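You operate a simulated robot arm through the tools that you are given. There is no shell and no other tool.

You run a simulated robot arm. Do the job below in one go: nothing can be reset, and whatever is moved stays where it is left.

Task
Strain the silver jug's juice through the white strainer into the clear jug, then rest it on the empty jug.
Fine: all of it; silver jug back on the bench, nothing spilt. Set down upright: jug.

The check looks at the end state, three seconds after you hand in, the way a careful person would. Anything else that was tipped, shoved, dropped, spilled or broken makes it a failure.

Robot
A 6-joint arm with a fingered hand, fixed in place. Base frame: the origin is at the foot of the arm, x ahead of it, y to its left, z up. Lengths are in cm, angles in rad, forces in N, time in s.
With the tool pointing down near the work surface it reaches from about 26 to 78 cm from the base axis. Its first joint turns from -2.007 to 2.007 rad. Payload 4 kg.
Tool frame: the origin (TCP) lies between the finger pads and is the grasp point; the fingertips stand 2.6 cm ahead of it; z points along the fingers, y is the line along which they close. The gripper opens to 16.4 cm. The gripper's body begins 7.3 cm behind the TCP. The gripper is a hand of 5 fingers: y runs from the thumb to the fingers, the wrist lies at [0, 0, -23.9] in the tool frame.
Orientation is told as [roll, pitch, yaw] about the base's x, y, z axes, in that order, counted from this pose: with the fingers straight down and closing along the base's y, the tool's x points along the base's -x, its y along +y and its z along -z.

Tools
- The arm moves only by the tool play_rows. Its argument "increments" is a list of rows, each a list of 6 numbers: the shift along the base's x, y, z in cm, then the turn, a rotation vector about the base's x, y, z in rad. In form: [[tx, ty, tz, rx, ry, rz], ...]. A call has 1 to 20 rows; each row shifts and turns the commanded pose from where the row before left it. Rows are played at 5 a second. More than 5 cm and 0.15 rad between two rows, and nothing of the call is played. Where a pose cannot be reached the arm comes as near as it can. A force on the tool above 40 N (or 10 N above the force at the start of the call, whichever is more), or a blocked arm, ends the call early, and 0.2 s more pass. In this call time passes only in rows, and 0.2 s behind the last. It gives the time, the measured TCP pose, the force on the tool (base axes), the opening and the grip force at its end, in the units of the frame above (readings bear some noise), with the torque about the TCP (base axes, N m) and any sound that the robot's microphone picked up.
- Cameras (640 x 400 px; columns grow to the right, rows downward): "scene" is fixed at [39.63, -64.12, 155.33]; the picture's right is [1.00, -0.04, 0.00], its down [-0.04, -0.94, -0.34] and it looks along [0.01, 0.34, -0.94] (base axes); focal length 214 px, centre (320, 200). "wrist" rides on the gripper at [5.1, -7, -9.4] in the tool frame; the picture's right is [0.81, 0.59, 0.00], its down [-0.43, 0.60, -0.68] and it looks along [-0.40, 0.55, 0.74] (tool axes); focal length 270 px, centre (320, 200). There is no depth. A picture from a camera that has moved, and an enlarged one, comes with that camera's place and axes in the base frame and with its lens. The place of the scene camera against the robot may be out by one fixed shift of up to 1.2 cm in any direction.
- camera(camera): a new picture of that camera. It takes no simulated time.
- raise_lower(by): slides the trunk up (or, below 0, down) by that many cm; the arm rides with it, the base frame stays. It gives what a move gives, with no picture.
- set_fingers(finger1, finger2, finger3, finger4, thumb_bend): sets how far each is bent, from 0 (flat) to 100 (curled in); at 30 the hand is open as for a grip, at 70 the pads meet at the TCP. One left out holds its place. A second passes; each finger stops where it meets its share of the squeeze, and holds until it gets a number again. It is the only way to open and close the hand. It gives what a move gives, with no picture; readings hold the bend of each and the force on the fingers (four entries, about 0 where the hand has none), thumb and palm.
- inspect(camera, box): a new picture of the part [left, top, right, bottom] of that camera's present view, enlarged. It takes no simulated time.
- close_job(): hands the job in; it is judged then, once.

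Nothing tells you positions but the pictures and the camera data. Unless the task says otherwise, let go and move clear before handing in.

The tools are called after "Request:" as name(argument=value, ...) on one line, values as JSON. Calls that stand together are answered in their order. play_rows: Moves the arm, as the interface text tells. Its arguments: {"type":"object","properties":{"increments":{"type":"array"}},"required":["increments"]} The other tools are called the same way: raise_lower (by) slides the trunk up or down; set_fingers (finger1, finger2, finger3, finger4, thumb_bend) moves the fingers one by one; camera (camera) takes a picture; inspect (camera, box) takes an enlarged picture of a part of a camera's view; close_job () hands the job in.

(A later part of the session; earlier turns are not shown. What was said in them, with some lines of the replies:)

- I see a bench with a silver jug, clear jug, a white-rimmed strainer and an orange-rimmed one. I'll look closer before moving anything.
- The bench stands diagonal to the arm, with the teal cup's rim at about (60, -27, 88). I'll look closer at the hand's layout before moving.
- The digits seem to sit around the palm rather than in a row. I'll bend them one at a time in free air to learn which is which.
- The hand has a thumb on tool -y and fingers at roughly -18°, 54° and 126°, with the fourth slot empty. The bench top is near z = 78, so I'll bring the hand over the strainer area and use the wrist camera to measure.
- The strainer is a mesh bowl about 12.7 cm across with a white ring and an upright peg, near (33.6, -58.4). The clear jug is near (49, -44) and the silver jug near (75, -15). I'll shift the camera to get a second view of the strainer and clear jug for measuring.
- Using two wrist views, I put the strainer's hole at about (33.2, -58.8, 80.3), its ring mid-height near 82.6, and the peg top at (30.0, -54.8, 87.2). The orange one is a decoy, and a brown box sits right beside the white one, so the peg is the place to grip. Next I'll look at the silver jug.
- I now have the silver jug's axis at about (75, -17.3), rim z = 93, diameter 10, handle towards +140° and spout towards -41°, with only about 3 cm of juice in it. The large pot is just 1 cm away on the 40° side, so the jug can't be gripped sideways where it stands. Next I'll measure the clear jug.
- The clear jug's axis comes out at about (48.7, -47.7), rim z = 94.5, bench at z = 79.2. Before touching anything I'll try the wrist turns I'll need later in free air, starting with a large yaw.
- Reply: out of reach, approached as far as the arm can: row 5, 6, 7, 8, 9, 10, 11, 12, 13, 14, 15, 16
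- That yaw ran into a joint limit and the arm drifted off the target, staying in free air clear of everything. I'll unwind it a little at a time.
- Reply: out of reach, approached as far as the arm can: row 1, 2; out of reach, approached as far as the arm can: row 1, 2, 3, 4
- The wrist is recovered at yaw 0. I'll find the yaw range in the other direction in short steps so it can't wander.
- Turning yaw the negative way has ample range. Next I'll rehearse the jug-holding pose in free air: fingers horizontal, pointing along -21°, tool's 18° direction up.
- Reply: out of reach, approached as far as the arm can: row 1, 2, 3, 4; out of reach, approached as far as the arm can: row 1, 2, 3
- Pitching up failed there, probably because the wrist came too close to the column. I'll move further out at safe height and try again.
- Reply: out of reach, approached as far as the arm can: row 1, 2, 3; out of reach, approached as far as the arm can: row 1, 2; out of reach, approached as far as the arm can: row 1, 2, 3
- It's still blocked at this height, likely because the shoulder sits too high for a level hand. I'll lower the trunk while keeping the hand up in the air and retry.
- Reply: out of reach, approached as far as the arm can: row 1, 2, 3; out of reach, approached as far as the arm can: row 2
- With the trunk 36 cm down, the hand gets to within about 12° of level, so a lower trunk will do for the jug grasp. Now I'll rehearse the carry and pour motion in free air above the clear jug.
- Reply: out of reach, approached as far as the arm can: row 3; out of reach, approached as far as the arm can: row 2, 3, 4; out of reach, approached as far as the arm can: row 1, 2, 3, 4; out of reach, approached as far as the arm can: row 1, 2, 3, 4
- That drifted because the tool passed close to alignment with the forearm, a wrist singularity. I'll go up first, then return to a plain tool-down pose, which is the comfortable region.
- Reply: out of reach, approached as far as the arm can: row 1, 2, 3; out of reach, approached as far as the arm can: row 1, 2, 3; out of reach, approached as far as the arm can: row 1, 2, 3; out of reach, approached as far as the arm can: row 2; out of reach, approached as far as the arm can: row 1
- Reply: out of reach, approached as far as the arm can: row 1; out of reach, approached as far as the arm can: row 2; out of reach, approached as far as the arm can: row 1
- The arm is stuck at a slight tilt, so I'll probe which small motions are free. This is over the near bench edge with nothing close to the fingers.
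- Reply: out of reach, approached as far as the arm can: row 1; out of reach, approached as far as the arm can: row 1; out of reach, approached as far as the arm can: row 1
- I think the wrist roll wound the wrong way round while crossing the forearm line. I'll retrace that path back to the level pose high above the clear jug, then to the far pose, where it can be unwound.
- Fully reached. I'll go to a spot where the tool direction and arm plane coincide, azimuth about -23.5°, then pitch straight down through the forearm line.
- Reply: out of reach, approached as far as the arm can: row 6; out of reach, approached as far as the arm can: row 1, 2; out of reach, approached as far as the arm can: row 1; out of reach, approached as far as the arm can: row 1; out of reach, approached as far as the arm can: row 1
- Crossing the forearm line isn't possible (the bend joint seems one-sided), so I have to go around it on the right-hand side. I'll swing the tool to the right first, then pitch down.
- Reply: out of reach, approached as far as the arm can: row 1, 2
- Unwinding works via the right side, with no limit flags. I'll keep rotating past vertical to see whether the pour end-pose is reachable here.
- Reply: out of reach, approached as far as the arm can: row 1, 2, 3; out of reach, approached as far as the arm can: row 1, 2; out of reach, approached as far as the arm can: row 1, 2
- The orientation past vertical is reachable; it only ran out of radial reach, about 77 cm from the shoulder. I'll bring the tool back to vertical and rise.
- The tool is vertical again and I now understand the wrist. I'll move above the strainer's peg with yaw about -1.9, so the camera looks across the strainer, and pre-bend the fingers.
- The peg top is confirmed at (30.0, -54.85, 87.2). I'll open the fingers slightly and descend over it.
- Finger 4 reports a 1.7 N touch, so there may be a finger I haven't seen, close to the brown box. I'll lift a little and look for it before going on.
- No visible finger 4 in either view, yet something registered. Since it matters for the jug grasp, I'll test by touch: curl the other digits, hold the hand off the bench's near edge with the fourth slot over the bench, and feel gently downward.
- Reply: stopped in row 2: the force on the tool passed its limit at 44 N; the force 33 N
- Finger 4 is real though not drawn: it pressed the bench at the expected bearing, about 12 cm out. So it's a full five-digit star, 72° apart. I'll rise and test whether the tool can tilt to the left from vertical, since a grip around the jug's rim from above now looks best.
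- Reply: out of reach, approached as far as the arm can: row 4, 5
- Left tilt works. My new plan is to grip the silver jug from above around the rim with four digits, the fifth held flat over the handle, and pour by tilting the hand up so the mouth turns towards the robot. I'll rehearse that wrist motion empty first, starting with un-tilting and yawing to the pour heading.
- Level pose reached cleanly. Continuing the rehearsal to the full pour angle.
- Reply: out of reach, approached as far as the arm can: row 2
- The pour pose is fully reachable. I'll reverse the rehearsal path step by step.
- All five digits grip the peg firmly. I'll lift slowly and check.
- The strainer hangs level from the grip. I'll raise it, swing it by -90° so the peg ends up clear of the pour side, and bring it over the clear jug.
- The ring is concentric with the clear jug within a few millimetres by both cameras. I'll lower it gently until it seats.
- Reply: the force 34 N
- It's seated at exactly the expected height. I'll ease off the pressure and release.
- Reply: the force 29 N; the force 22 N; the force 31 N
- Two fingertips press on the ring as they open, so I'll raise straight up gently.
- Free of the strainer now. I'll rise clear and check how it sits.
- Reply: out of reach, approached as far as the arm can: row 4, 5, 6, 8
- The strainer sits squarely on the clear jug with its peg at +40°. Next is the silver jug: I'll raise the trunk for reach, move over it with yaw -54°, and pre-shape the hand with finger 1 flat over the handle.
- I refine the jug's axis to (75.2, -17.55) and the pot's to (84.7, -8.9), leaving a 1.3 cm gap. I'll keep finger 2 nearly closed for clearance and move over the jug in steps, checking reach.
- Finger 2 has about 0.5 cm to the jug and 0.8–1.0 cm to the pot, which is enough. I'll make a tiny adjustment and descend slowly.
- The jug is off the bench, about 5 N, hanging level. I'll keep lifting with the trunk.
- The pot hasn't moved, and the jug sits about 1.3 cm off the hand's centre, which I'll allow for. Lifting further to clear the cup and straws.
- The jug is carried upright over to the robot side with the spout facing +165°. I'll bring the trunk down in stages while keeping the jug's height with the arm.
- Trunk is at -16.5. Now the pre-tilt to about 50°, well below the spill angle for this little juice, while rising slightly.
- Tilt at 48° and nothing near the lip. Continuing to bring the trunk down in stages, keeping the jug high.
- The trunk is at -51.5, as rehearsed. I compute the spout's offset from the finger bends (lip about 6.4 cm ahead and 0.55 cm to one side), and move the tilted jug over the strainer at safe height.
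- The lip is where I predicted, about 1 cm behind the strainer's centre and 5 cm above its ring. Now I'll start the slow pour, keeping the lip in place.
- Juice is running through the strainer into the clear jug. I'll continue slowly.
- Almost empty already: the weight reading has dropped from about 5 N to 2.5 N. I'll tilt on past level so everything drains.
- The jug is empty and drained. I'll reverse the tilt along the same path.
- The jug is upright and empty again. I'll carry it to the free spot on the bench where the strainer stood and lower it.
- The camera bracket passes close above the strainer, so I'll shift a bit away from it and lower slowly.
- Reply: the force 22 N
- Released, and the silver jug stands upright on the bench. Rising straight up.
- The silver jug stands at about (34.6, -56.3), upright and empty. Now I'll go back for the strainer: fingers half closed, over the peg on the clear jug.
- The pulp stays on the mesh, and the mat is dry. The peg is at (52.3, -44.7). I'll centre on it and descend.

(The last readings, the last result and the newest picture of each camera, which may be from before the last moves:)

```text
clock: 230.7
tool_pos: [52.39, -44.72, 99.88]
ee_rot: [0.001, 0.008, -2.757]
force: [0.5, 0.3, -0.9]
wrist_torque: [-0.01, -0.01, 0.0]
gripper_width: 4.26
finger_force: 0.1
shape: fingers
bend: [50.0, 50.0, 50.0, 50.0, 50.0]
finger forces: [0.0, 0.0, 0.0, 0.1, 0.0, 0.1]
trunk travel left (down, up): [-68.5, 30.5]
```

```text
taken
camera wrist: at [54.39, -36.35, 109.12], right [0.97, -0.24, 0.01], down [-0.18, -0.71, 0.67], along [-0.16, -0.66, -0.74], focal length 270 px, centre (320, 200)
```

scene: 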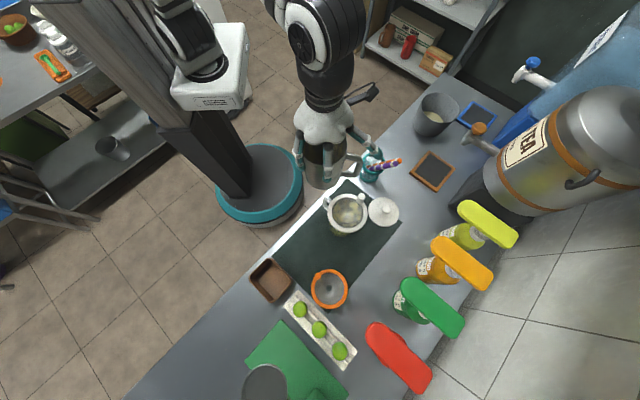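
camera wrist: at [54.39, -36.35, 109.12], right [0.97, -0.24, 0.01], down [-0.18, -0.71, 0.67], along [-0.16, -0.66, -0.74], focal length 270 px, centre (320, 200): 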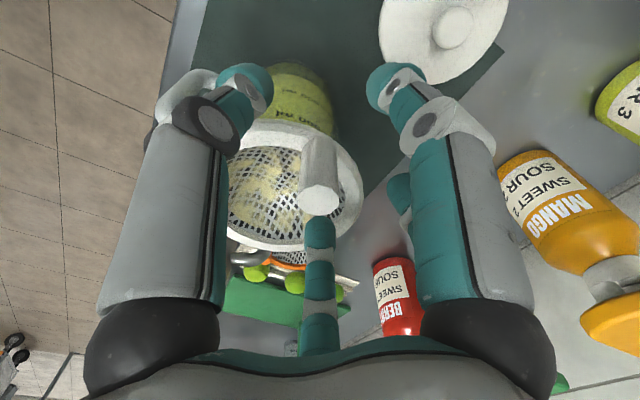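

Request:
set_fingers(finger1=62, finger2=62, finger3=62, finger4=62, thumb_bend=62)

Request:
play_rows(increments=[[0, 0, -0.3, -0.002, 0.008, 0], [0, 0, -0.25, 0, 0, 0]])

Request:
set_fingers(finger1=76, finger2=76, finger3=76, finger4=76, thumb_bend=76)

Request:
camera(camera="wrist")

```text
clock: 231.7
tool_pos: [52.1, -44.75, 99.81]
ee_rot: [0.002, 0.008, -2.758]
force: [0.2, 0.7, -0.2]
wrist_torque: [-0.03, 0.02, -0.01]
gripper_width: 1.33
finger_force: 0.0
shape: fingers
bend: [62.0, 62.0, 62.0, 62.0, 62.0]
finger forces: [0.1, 0.0, 0.0, 0.0, 0.1, 0.0]
trunk travel left (down, up): [-68.5, 30.5]
```

```text
clock: 232.3
tool_pos: [52.17, -44.67, 99.23]
ee_rot: [0.0, 0.0, -2.759]
force: [0.0, -0.3, 0.2]
wrist_torque: [-0.04, 0.02, -0.02]
gripper_width: 1.32
finger_force: 0.2
shape: fingers
bend: [62.0, 62.0, 62.0, 62.0, 62.0]
finger forces: [0.1, 0.2, 0.1, 0.0, 0.0, 0.0]
trunk travel left (down, up): [-68.5, 30.5]
```

```text
clock: 233.3
tool_pos: [52.23, -44.59, 99.32]
ee_rot: [-0.002, 0.001, -2.757]
force: [-0.1, -0.2, 0.8]
wrist_torque: [0.02, -0.01, -0.01]
gripper_width: 0.37
finger_force: 24.0
shape: fingers
bend: [66.0, 66.0, 66.0, 66.0, 67.0]
finger forces: [8.6, 9.5, 9.0, 8.1, 12.7, 0.0]
trunk travel left (down, up): [-68.5, 30.5]
```

```text
taken
camera wrist: at [54.43, -36.32, 108.52], right [0.97, -0.24, 0.0], down [-0.18, -0.71, 0.68], along [-0.16, -0.66, -0.74], focal length 270 px, centre (320, 200)
```

wrist: 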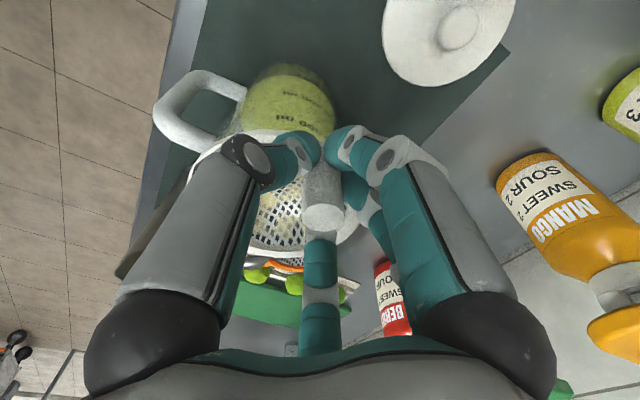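

Request:
play_rows(increments=[[0, 0, 0.4, 0, 0, 0], [0, 0, 0.6, 0, 0, 0], [0, 0, 0.8, 0, 0, 0]])

Request:
inspect(camera="scene", box=[290, 150, 400, 250])

Request:
play_rows(increments=[[0, 0, 1, 0, 0, 0], [0, 0, 1.5, 0, 0, 0], [0, 0, 2, 0, 0, 0], [0, 0, 1.5, 0, 0, 0]])

Request:
inspect(camera="scene", box=[290, 150, 400, 250])

```text
clock: 234.1
tool_pos: [52.24, -44.7, 100.98]
ee_rot: [0.001, 0.001, -2.758]
force: [0.0, 0.3, 0.2]
wrist_torque: [0.03, -0.02, 0.02]
gripper_width: 0.33
finger_force: 24.5
shape: fingers
bend: [66.0, 66.0, 66.0, 66.0, 67.0]
finger forces: [8.7, 9.5, 9.2, 8.0, 12.7, 0.0]
trunk travel left (down, up): [-68.5, 30.5]
```

```text
4.00 times, centred on (345, 200) of scene
camera zoom: at [39.63, -64.12, 155.33], right [1.0, -0.04, 0.0], down [-0.04, -0.94, -0.34], along [0.01, 0.34, -0.94], focal length 858 px, centre (220, 200)
```

zoom: 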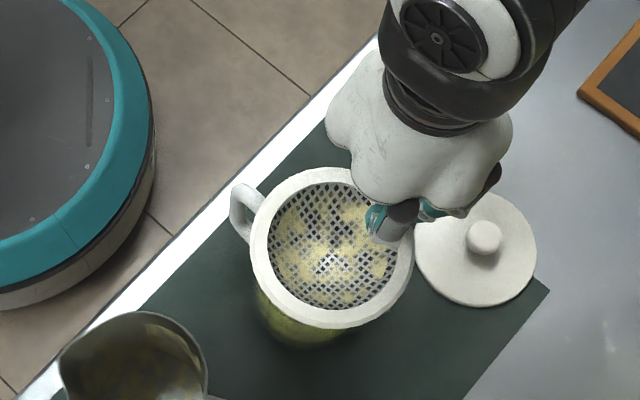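

```text
clock: 235.1
tool_pos: [52.3, -44.59, 107.13]
ee_rot: [0.001, -0.001, -2.759]
force: [-0.5, 0.2, -0.2]
wrist_torque: [0.02, 0.0, 0.02]
gripper_width: 0.35
finger_force: 24.1
shape: fingers
bend: [66.0, 66.0, 66.0, 66.0, 67.0]
finger forces: [8.7, 9.6, 9.1, 8.0, 12.7, 0.0]
trunk travel left (down, up): [-68.5, 30.5]
```

```text
4.00 times, centred on (345, 200) of scene
camera zoom: at [39.63, -64.12, 155.33], right [1.0, -0.04, 0.0], down [-0.04, -0.94, -0.34], along [0.01, 0.34, -0.94], focal length 858 px, centre (220, 200)
```

zoom: 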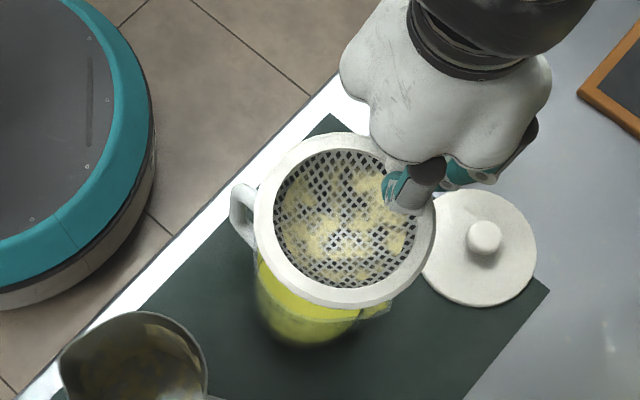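

The strainer comes off cleanly and the juice is in the clear jug. I'll let it drip there for three seconds before moving.

Request:
play_rows(increments=[[0, 0, 0, 0, 0, 0], [0, 0, 0, 0, 0, 0], [0, 0, 0, 0, 0, 0], [0, 0, 0, 0, 0, 0], [0, 0, 0, 0, 0, 0], [0, 0, 0, 0, 0, 0], [0, 0, 0, 0, 0, 0], [0, 0, 0, 0, 0, 0], [0, 0, 0, 0, 0, 0], [0, 0, 0, 0, 0, 0], [0, 0, 0, 0, 0, 0], [0, 0, 0, 0, 0, 0], [0, 0, 0, 0, 0, 0], [0, 0, 0, 0, 0, 0], [0, 0, 0, 0, 0, 0]])

Request:
play_rows(increments=[[-1.79, -1.056, 0, 0, 0, 0], [-1.79, -1.056, 0, 0, 0, 0], [-1.79, -1.056, 0, 0, 0, 0], [-1.79, -1.056, 0, 0, 0, 0], [-1.79, -1.056, 0, 0, 0, 0], [-1.79, -1.056, 0, 0, 0, 0], [-1.79, -1.056, 0, 0, 0, 0], [-1.79, -1.056, 0, 0, 0, 0]])

Request:
inspect(camera="scene", box=[250, 170, 390, 300])

Request:
camera(camera="wrist")

```text
clock: 238.3
tool_pos: [52.41, -44.69, 106.98]
ee_rot: [0.0, 0.0, -2.759]
force: [-0.5, -0.1, -0.9]
wrist_torque: [0.03, -0.05, -0.01]
gripper_width: 0.33
finger_force: 23.9
shape: fingers
bend: [66.0, 66.0, 66.0, 66.0, 67.0]
finger forces: [8.7, 9.5, 9.1, 8.1, 12.7, 0.0]
trunk travel left (down, up): [-68.5, 30.5]
```

```text
clock: 240.1
tool_pos: [37.82, -53.27, 107.09]
ee_rot: [0.0, -0.001, -2.757]
force: [0.5, -0.3, -1.0]
wrist_torque: [0.04, 0.0, -0.01]
gripper_width: 0.34
finger_force: 23.6
shape: fingers
bend: [66.0, 66.0, 66.0, 66.0, 67.0]
finger forces: [8.8, 9.4, 9.1, 8.0, 12.7, 0.1]
trunk travel left (down, up): [-68.5, 30.5]
```

```text
3.08 times, centred on (320, 235) of scene
camera zoom: at [39.63, -64.12, 155.33], right [1.0, -0.04, 0.0], down [-0.04, -0.94, -0.34], along [0.01, 0.34, -0.94], focal length 660 px, centre (320, 92)
```

zoom: 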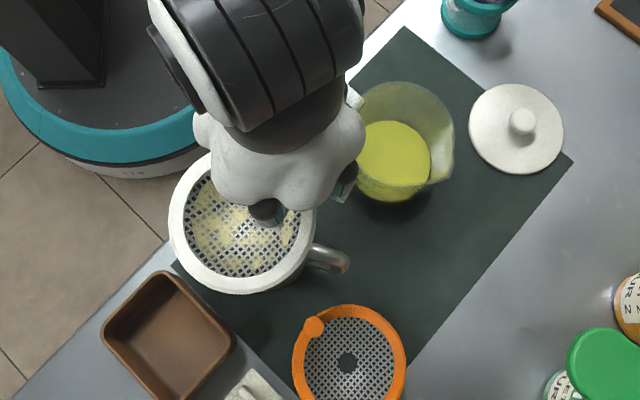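

```text
taken
camera wrist: at [40.1, -44.83, 116.26], right [0.97, -0.24, 0.0], down [-0.18, -0.71, 0.68], along [-0.16, -0.66, -0.74], focal length 270 px, centre (320, 200)
```

wrist: 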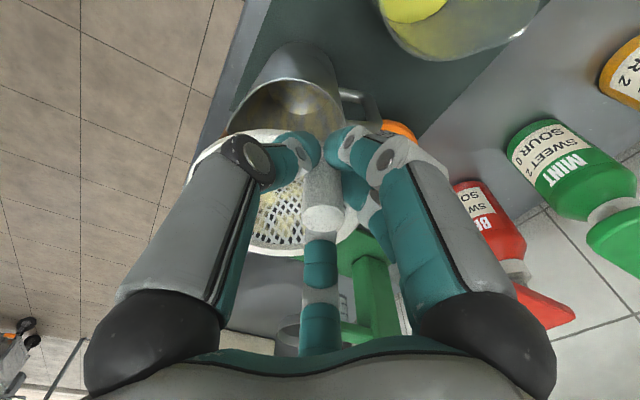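

The juice is visible in the clear jug and the mat is clean. The ring is centred over the silver jug within a few millimetres. I'll make a small correction and lower.

Request:
play_rows(increments=[[0.1, 0.13, -2, 0, 0, 0], [0, 0, -2.5, 0, 0, 0], [0, 0, -2, 0, 0, 0]])

Request:
inspect(camera="scene", box=[260, 190, 360, 280])

Request:
play_rows(increments=[[0, 0, -0.5, 0, 0, 0], [0, 0, -0.5, 0, 0, 0]])

```text
clock: 240.9
tool_pos: [38.04, -53.11, 100.39]
ee_rot: [0.0, -0.001, -2.759]
force: [0.1, 0.0, -0.7]
wrist_torque: [0.02, 0.0, -0.01]
gripper_width: 0.34
finger_force: 23.8
shape: fingers
bend: [66.0, 66.0, 66.0, 66.0, 67.0]
finger forces: [8.6, 9.4, 9.1, 8.0, 12.5, 0.1]
trunk travel left (down, up): [-68.5, 30.5]
```

```text
4.44 times, centred on (310, 235) of scene
camera zoom: at [39.63, -64.12, 155.33], right [1.0, -0.04, 0.0], down [-0.04, -0.94, -0.34], along [0.01, 0.34, -0.94], focal length 953 px, centre (364, 44)
```

zoom: 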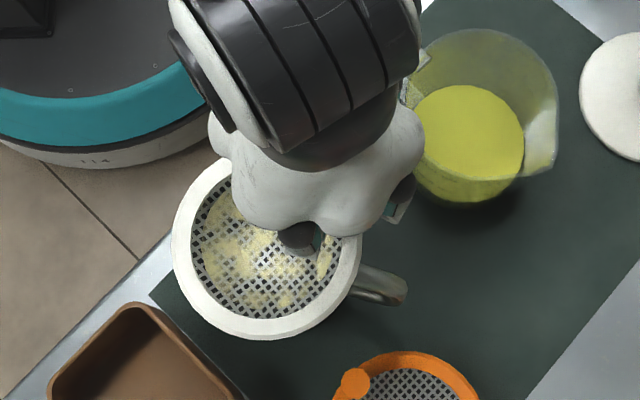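

```text
clock: 241.5
tool_pos: [38.05, -53.01, 99.44]
ee_rot: [0.0, -0.001, -2.757]
force: [0.4, 0.0, -0.7]
wrist_torque: [0.01, -0.02, -0.02]
gripper_width: 0.33
finger_force: 24.3
shape: fingers
bend: [66.0, 66.0, 66.0, 66.0, 67.0]
finger forces: [8.7, 9.6, 9.1, 8.0, 12.6, 0.0]
trunk travel left (down, up): [-68.5, 30.5]
```

Request:
play_rows(increments=[[0, 0, -0.4, 0, 0, 0], [0, 0, -0.4, 0, 0, 0]])

Request:
play_rows(increments=[[0, 0, -0.25, 0, 0, 0], [0, 0, -0.25, 0, 0, 0]])

```text
clock: 242.1
tool_pos: [38.01, -53.07, 98.72]
ee_rot: [0.0, -0.001, -2.758]
force: [0.5, 0.3, -1.6]
wrist_torque: [0.01, -0.06, -0.03]
gripper_width: 0.35
finger_force: 24.0
shape: fingers
bend: [66.0, 66.0, 66.0, 66.0, 67.0]
finger forces: [8.8, 9.5, 9.1, 8.0, 12.7, 0.0]
trunk travel left (down, up): [-68.5, 30.5]
```

```text
clock: 242.7
tool_pos: [37.89, -52.94, 98.18]
ee_rot: [-0.001, 0.002, -2.758]
force: [-0.1, -0.4, -0.1]
wrist_torque: [-0.04, 0.0, -0.03]
gripper_width: 0.34
finger_force: 23.9
shape: fingers
bend: [66.0, 66.0, 66.0, 66.0, 67.0]
finger forces: [8.6, 9.7, 9.2, 8.2, 12.7, 0.0]
trunk travel left (down, up): [-68.5, 30.5]
```

Request:
play_rows(increments=[[0, 0, -0.2, 0, 0, 0], [0, 0, -0.15, 0, 0, 0]])

Request:
play_rows(increments=[[0, 0, -0.15, 0, 0, 0]])

Request:
inspect(camera="scene", box=[260, 190, 360, 280])

```text
clock: 243.3
tool_pos: [38.09, -52.99, 98.04]
ee_rot: [0.002, 0.0, -2.756]
force: [-0.5, 0.2, 9.5]
wrist_torque: [0.0, 0.0, 0.03]
gripper_width: 0.33
finger_force: 26.5
shape: fingers
bend: [66.0, 65.0, 66.0, 66.0, 67.0]
finger forces: [9.4, 10.5, 10.1, 9.0, 14.3, 0.0]
trunk travel left (down, up): [-68.5, 30.5]
```

```text
clock: 243.7
tool_pos: [38.11, -52.97, 98.06]
ee_rot: [0.006, 0.0, -2.757]
force: [0.3, -0.1, 18.5]
wrist_torque: [-0.06, -0.07, 0.0]
gripper_width: 0.34
finger_force: 29.0
shape: fingers
bend: [66.0, 65.0, 65.0, 66.0, 67.0]
finger forces: [10.3, 11.7, 10.9, 9.7, 15.4, 0.0]
trunk travel left (down, up): [-68.5, 30.5]
```

```text
4.44 times, centred on (310, 235) of scene
camera zoom: at [39.63, -64.12, 155.33], right [1.0, -0.04, 0.0], down [-0.04, -0.94, -0.34], along [0.01, 0.34, -0.94], focal length 953 px, centre (364, 44)
```

zoom: 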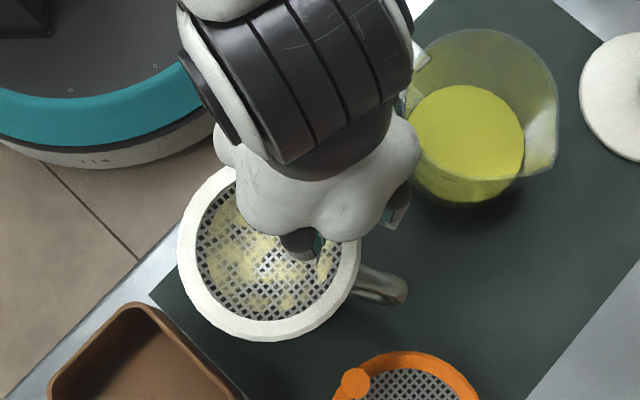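

It's seated: even contact at the expected height, with no side torque. I'll ease off and open in stages, rising between them.

Request:
play_rows(increments=[[0, 0, 0.2, 0, 0, 0]])

Request:
set_fingers(finger1=62, finger2=62, finger3=62, finger4=62, thumb_bend=62)

Request:
play_rows(increments=[[0, 0, 0.3, 0, 0, 0], [0, 0, 0.3, 0, 0, 0]])

Request:
inspect(camera="wrist", box=[180, 100, 460, 320])

```text
clock: 244.1
tool_pos: [37.97, -52.88, 98.02]
ee_rot: [0.001, 0.001, -2.758]
force: [1.3, -0.8, 14.4]
wrist_torque: [-0.08, -0.06, 0.01]
gripper_width: 0.35
finger_force: 27.9
shape: fingers
bend: [66.0, 65.0, 65.0, 66.0, 67.0]
finger forces: [10.0, 11.6, 10.8, 9.2, 14.0, 0.0]
trunk travel left (down, up): [-68.5, 30.5]
```

```text
clock: 245.1
tool_pos: [38.0, -52.95, 98.06]
ee_rot: [0.002, -0.002, -2.758]
force: [0.9, -0.2, 16.8]
wrist_torque: [-0.07, 0.01, 0.03]
gripper_width: 1.04
finger_force: 9.2
shape: fingers
bend: [62.0, 64.0, 64.0, 63.0, 63.0]
finger forces: [0.1, 7.4, 3.6, 2.5, 4.8, 0.0]
trunk travel left (down, up): [-68.5, 30.5]
```

```text
clock: 245.7
tool_pos: [38.01, -53.02, 98.32]
ee_rot: [-0.003, 0.001, -2.758]
force: [0.6, 0.6, 0.6]
wrist_torque: [-0.03, 0.0, -0.02]
gripper_width: 1.25
finger_force: 0.0
shape: fingers
bend: [62.0, 62.0, 62.0, 62.0, 62.0]
finger forces: [0.1, 0.0, 0.0, 0.0, 0.1, 0.0]
trunk travel left (down, up): [-68.5, 30.5]
```

```text
1.82 times, centred on (320, 210) of wrist
camera zoom: at [40.15, -44.63, 107.64], right [0.97, -0.24, 0.0], down [-0.18, -0.72, 0.68], along [-0.17, -0.66, -0.74], focal length 491 px, centre (320, 182)
```

zoom: 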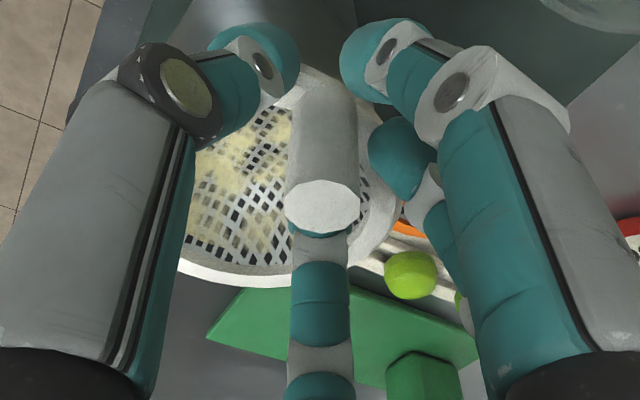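

Request:
play_rows(increments=[[0, 0, 0.4, 0, 0, 0], [0, 0, 0.4, 0, 0, 0]])

Request:
set_fingers(finger1=55, finger2=55, finger3=55, finger4=55, thumb_bend=55)

Request:
play_rows(increments=[[0, 0, 0.8, 0, 0, 0], [0, 0, 1, 0, 0, 0], [0, 0, 2, 0, 0, 0], [0, 0, 3, 0, 0, 0], [0, 0, 3, 0, 0, 0]])

Request:
camera(camera="wrist")

Request:
inspect(camera="scene", box=[250, 170, 390, 300])

```text
clock: 246.3
tool_pos: [37.99, -53.01, 99.38]
ee_rot: [0.001, 0.001, -2.758]
force: [-0.4, -0.1, 0.6]
wrist_torque: [-0.03, -0.01, -0.01]
gripper_width: 1.26
finger_force: 0.1
shape: fingers
bend: [62.0, 62.0, 62.0, 62.0, 62.0]
finger forces: [0.0, 0.0, 0.0, 0.1, 0.0, 0.0]
trunk travel left (down, up): [-68.5, 30.5]
```

```text
clock: 247.3
tool_pos: [38.07, -53.01, 99.33]
ee_rot: [0.0, 0.0, -2.757]
force: [-0.6, -0.4, -0.1]
wrist_torque: [0.0, -0.03, 0.02]
gripper_width: 2.98
finger_force: 0.0
shape: fingers
bend: [55.0, 55.0, 55.0, 55.0, 55.0]
finger forces: [0.1, 0.0, 0.1, 0.0, 0.0, 0.0]
trunk travel left (down, up): [-68.5, 30.5]
```

```text
clock: 248.5
tool_pos: [38.12, -52.87, 109.18]
ee_rot: [0.0, 0.0, -2.757]
force: [0.2, 0.4, 0.0]
wrist_torque: [-0.01, 0.01, 0.0]
gripper_width: 2.97
finger_force: 0.2
shape: fingers
bend: [55.0, 55.0, 55.0, 55.0, 55.0]
finger forces: [0.1, 0.1, 0.0, 0.0, 0.0, 0.0]
trunk travel left (down, up): [-68.5, 30.5]
```

```text
taken
camera wrist: at [40.2, -44.58, 118.42], right [0.97, -0.24, 0.0], down [-0.18, -0.71, 0.68], along [-0.16, -0.66, -0.74], focal length 270 px, centre (320, 200)
```

wrist: 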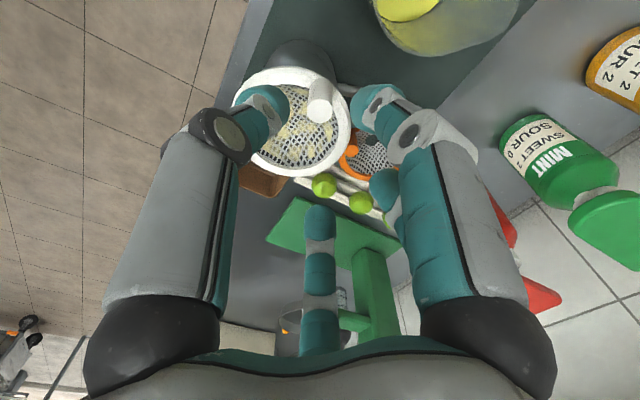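

```text
3.08 times, centred on (320, 235) of scene
camera zoom: at [39.63, -64.12, 155.33], right [1.0, -0.04, 0.0], down [-0.04, -0.94, -0.34], along [0.01, 0.34, -0.94], focal length 660 px, centre (320, 92)
```

zoom: 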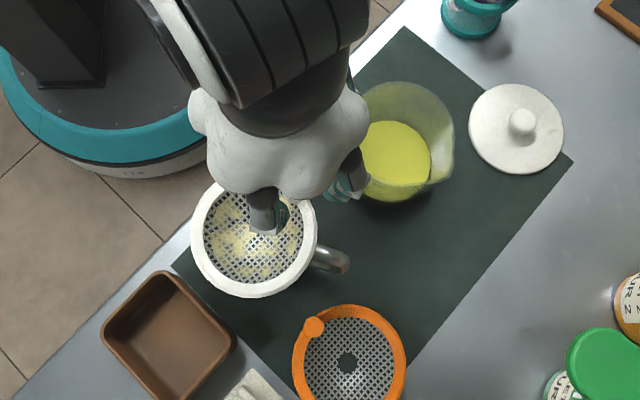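

Released and clear. I'll draw the arm back away from the bench and check everything.

Request:
play_rows(increments=[[0, 1, 1, 0, 0, 0], [-0.3, 2.5, 0.5, 0, 0, 0], [-0.3, 3, 0, 0, 0, 0], [-0.3, 3, 0, 0, 0, 0], [-0.3, 3, 0, 0, 0, 0], [-0.3, 3, 0, 0, 0, 0], [0, 3, 0, 0, 0, 0], [0, 3, 0, 0, 0, 0], [0, 2, 0, 0, 0, 0]])

Request:
camera(camera="scene")

Request:
inspect(camera="scene", box=[250, 170, 390, 300])

Request:
inspect(camera="scene", box=[280, 200, 340, 250])

Request:
camera(camera="wrist")

```text
clock: 250.5
tool_pos: [36.6, -29.57, 110.68]
ee_rot: [0.002, 0.0, -2.758]
force: [0.2, -0.5, -0.1]
wrist_torque: [0.01, 0.0, -0.02]
gripper_width: 2.95
finger_force: 0.0
shape: fingers
bend: [55.0, 55.0, 55.0, 55.0, 55.0]
finger forces: [0.0, 0.0, 0.1, 0.0, 0.1, 0.1]
trunk travel left (down, up): [-68.5, 30.5]
```

```text
taken
```

scene: 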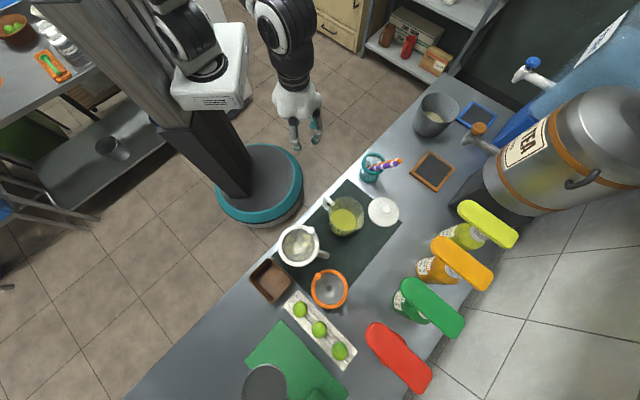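

```text
3.08 times, centred on (320, 235) of scene
camera zoom: at [39.63, -64.12, 155.33], right [1.0, -0.04, 0.0], down [-0.04, -0.94, -0.34], along [0.01, 0.34, -0.94], focal length 660 px, centre (320, 92)
```

zoom: 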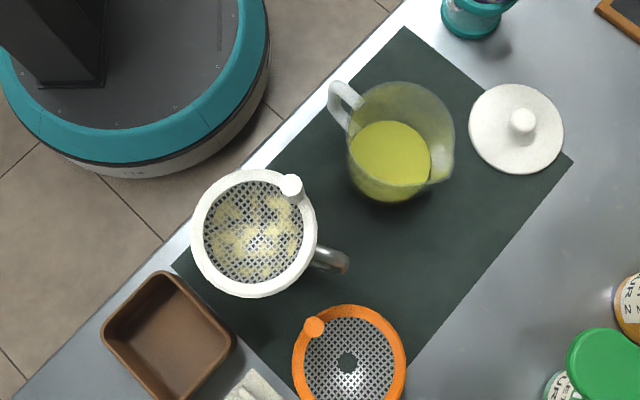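

```text
8.00 times, centred on (310, 225) of scene
camera zoom: at [39.63, -64.12, 155.33], right [1.0, -0.04, 0.0], down [-0.04, -0.94, -0.34], along [0.01, 0.34, -0.94], focal length 1716 px, centre (400, 0)
```

zoom: 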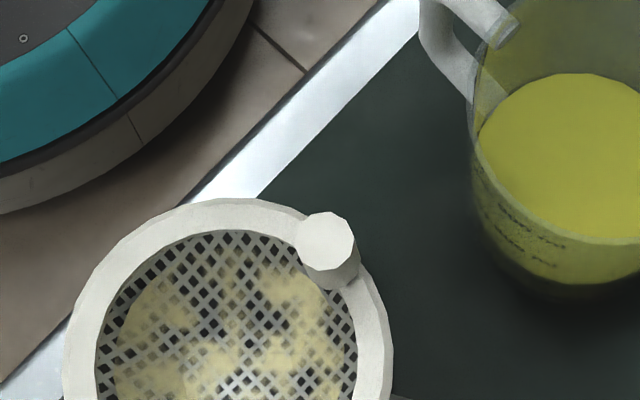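

```text
taken
camera wrist: at [38.71, -21.2, 119.93], right [0.97, -0.24, 0.0], down [-0.18, -0.71, 0.68], along [-0.16, -0.66, -0.74], focal length 270 px, centre (320, 200)
```

wrist: 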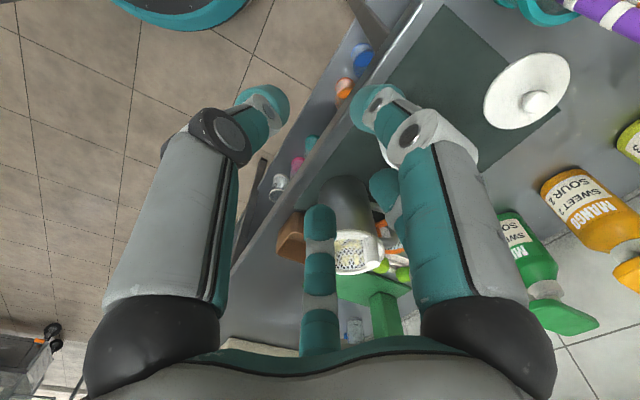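

Request:
inspect(camera="wrist", box=[270, 150, 430, 300])

Request:
inspect(camera="scene", box=[340, 70, 500, 230])

```text
2.67 times, centred on (350, 225) of wrist
camera zoom: at [38.71, -21.2, 119.93], right [0.97, -0.24, 0.0], down [-0.18, -0.71, 0.68], along [-0.16, -0.66, -0.74], focal length 721 px, centre (240, 133)
```

zoom: 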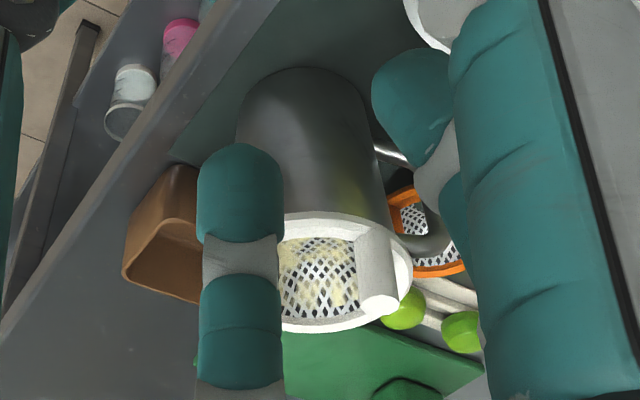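

```text
2.50 times, centred on (420, 150) of scene
camera zoom: at [39.63, -64.12, 155.33], right [1.0, -0.04, 0.0], down [-0.04, -0.94, -0.34], along [0.01, 0.34, -0.94], focal length 536 px, centre (70, 325)
```

zoom: 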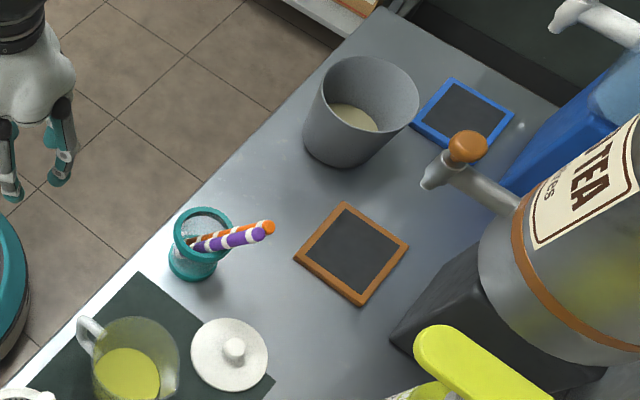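

The strained juice is in the clear jug and the white strainer rests level on the empty silver jug. The silver jug stands upright on the bench mat, not at its old spot, and I see no spills. Nothing else has moved, and the arm is clear, so I'm handing in.

Request:
close_job()

```text
The job is handed in.
```

The juice from the silver jug is strained into the clear jug, and the white strainer now rests level on the empty silver jug. I've handed the job in; the tool reported no verdict.

- **Juice:** The last pictures show no liquid left in the silver jug, only a thin wet film on the inside. The pulp stayed on the strainer's mesh, and I could see no spills on the mat or bench.
- **Silver jug:** It stands upright on the dark mat where the strainer used to be, not at its old spot beside the large pot. The pot stood too close to that spot.
- **Other items:** While feeling for a finger that the cameras don't show, I pressed one spot on the mat with about 30 N and brushed what I took to be the brown box with under 2 N. In the final pictures the box and everything else on the bench are where they started.
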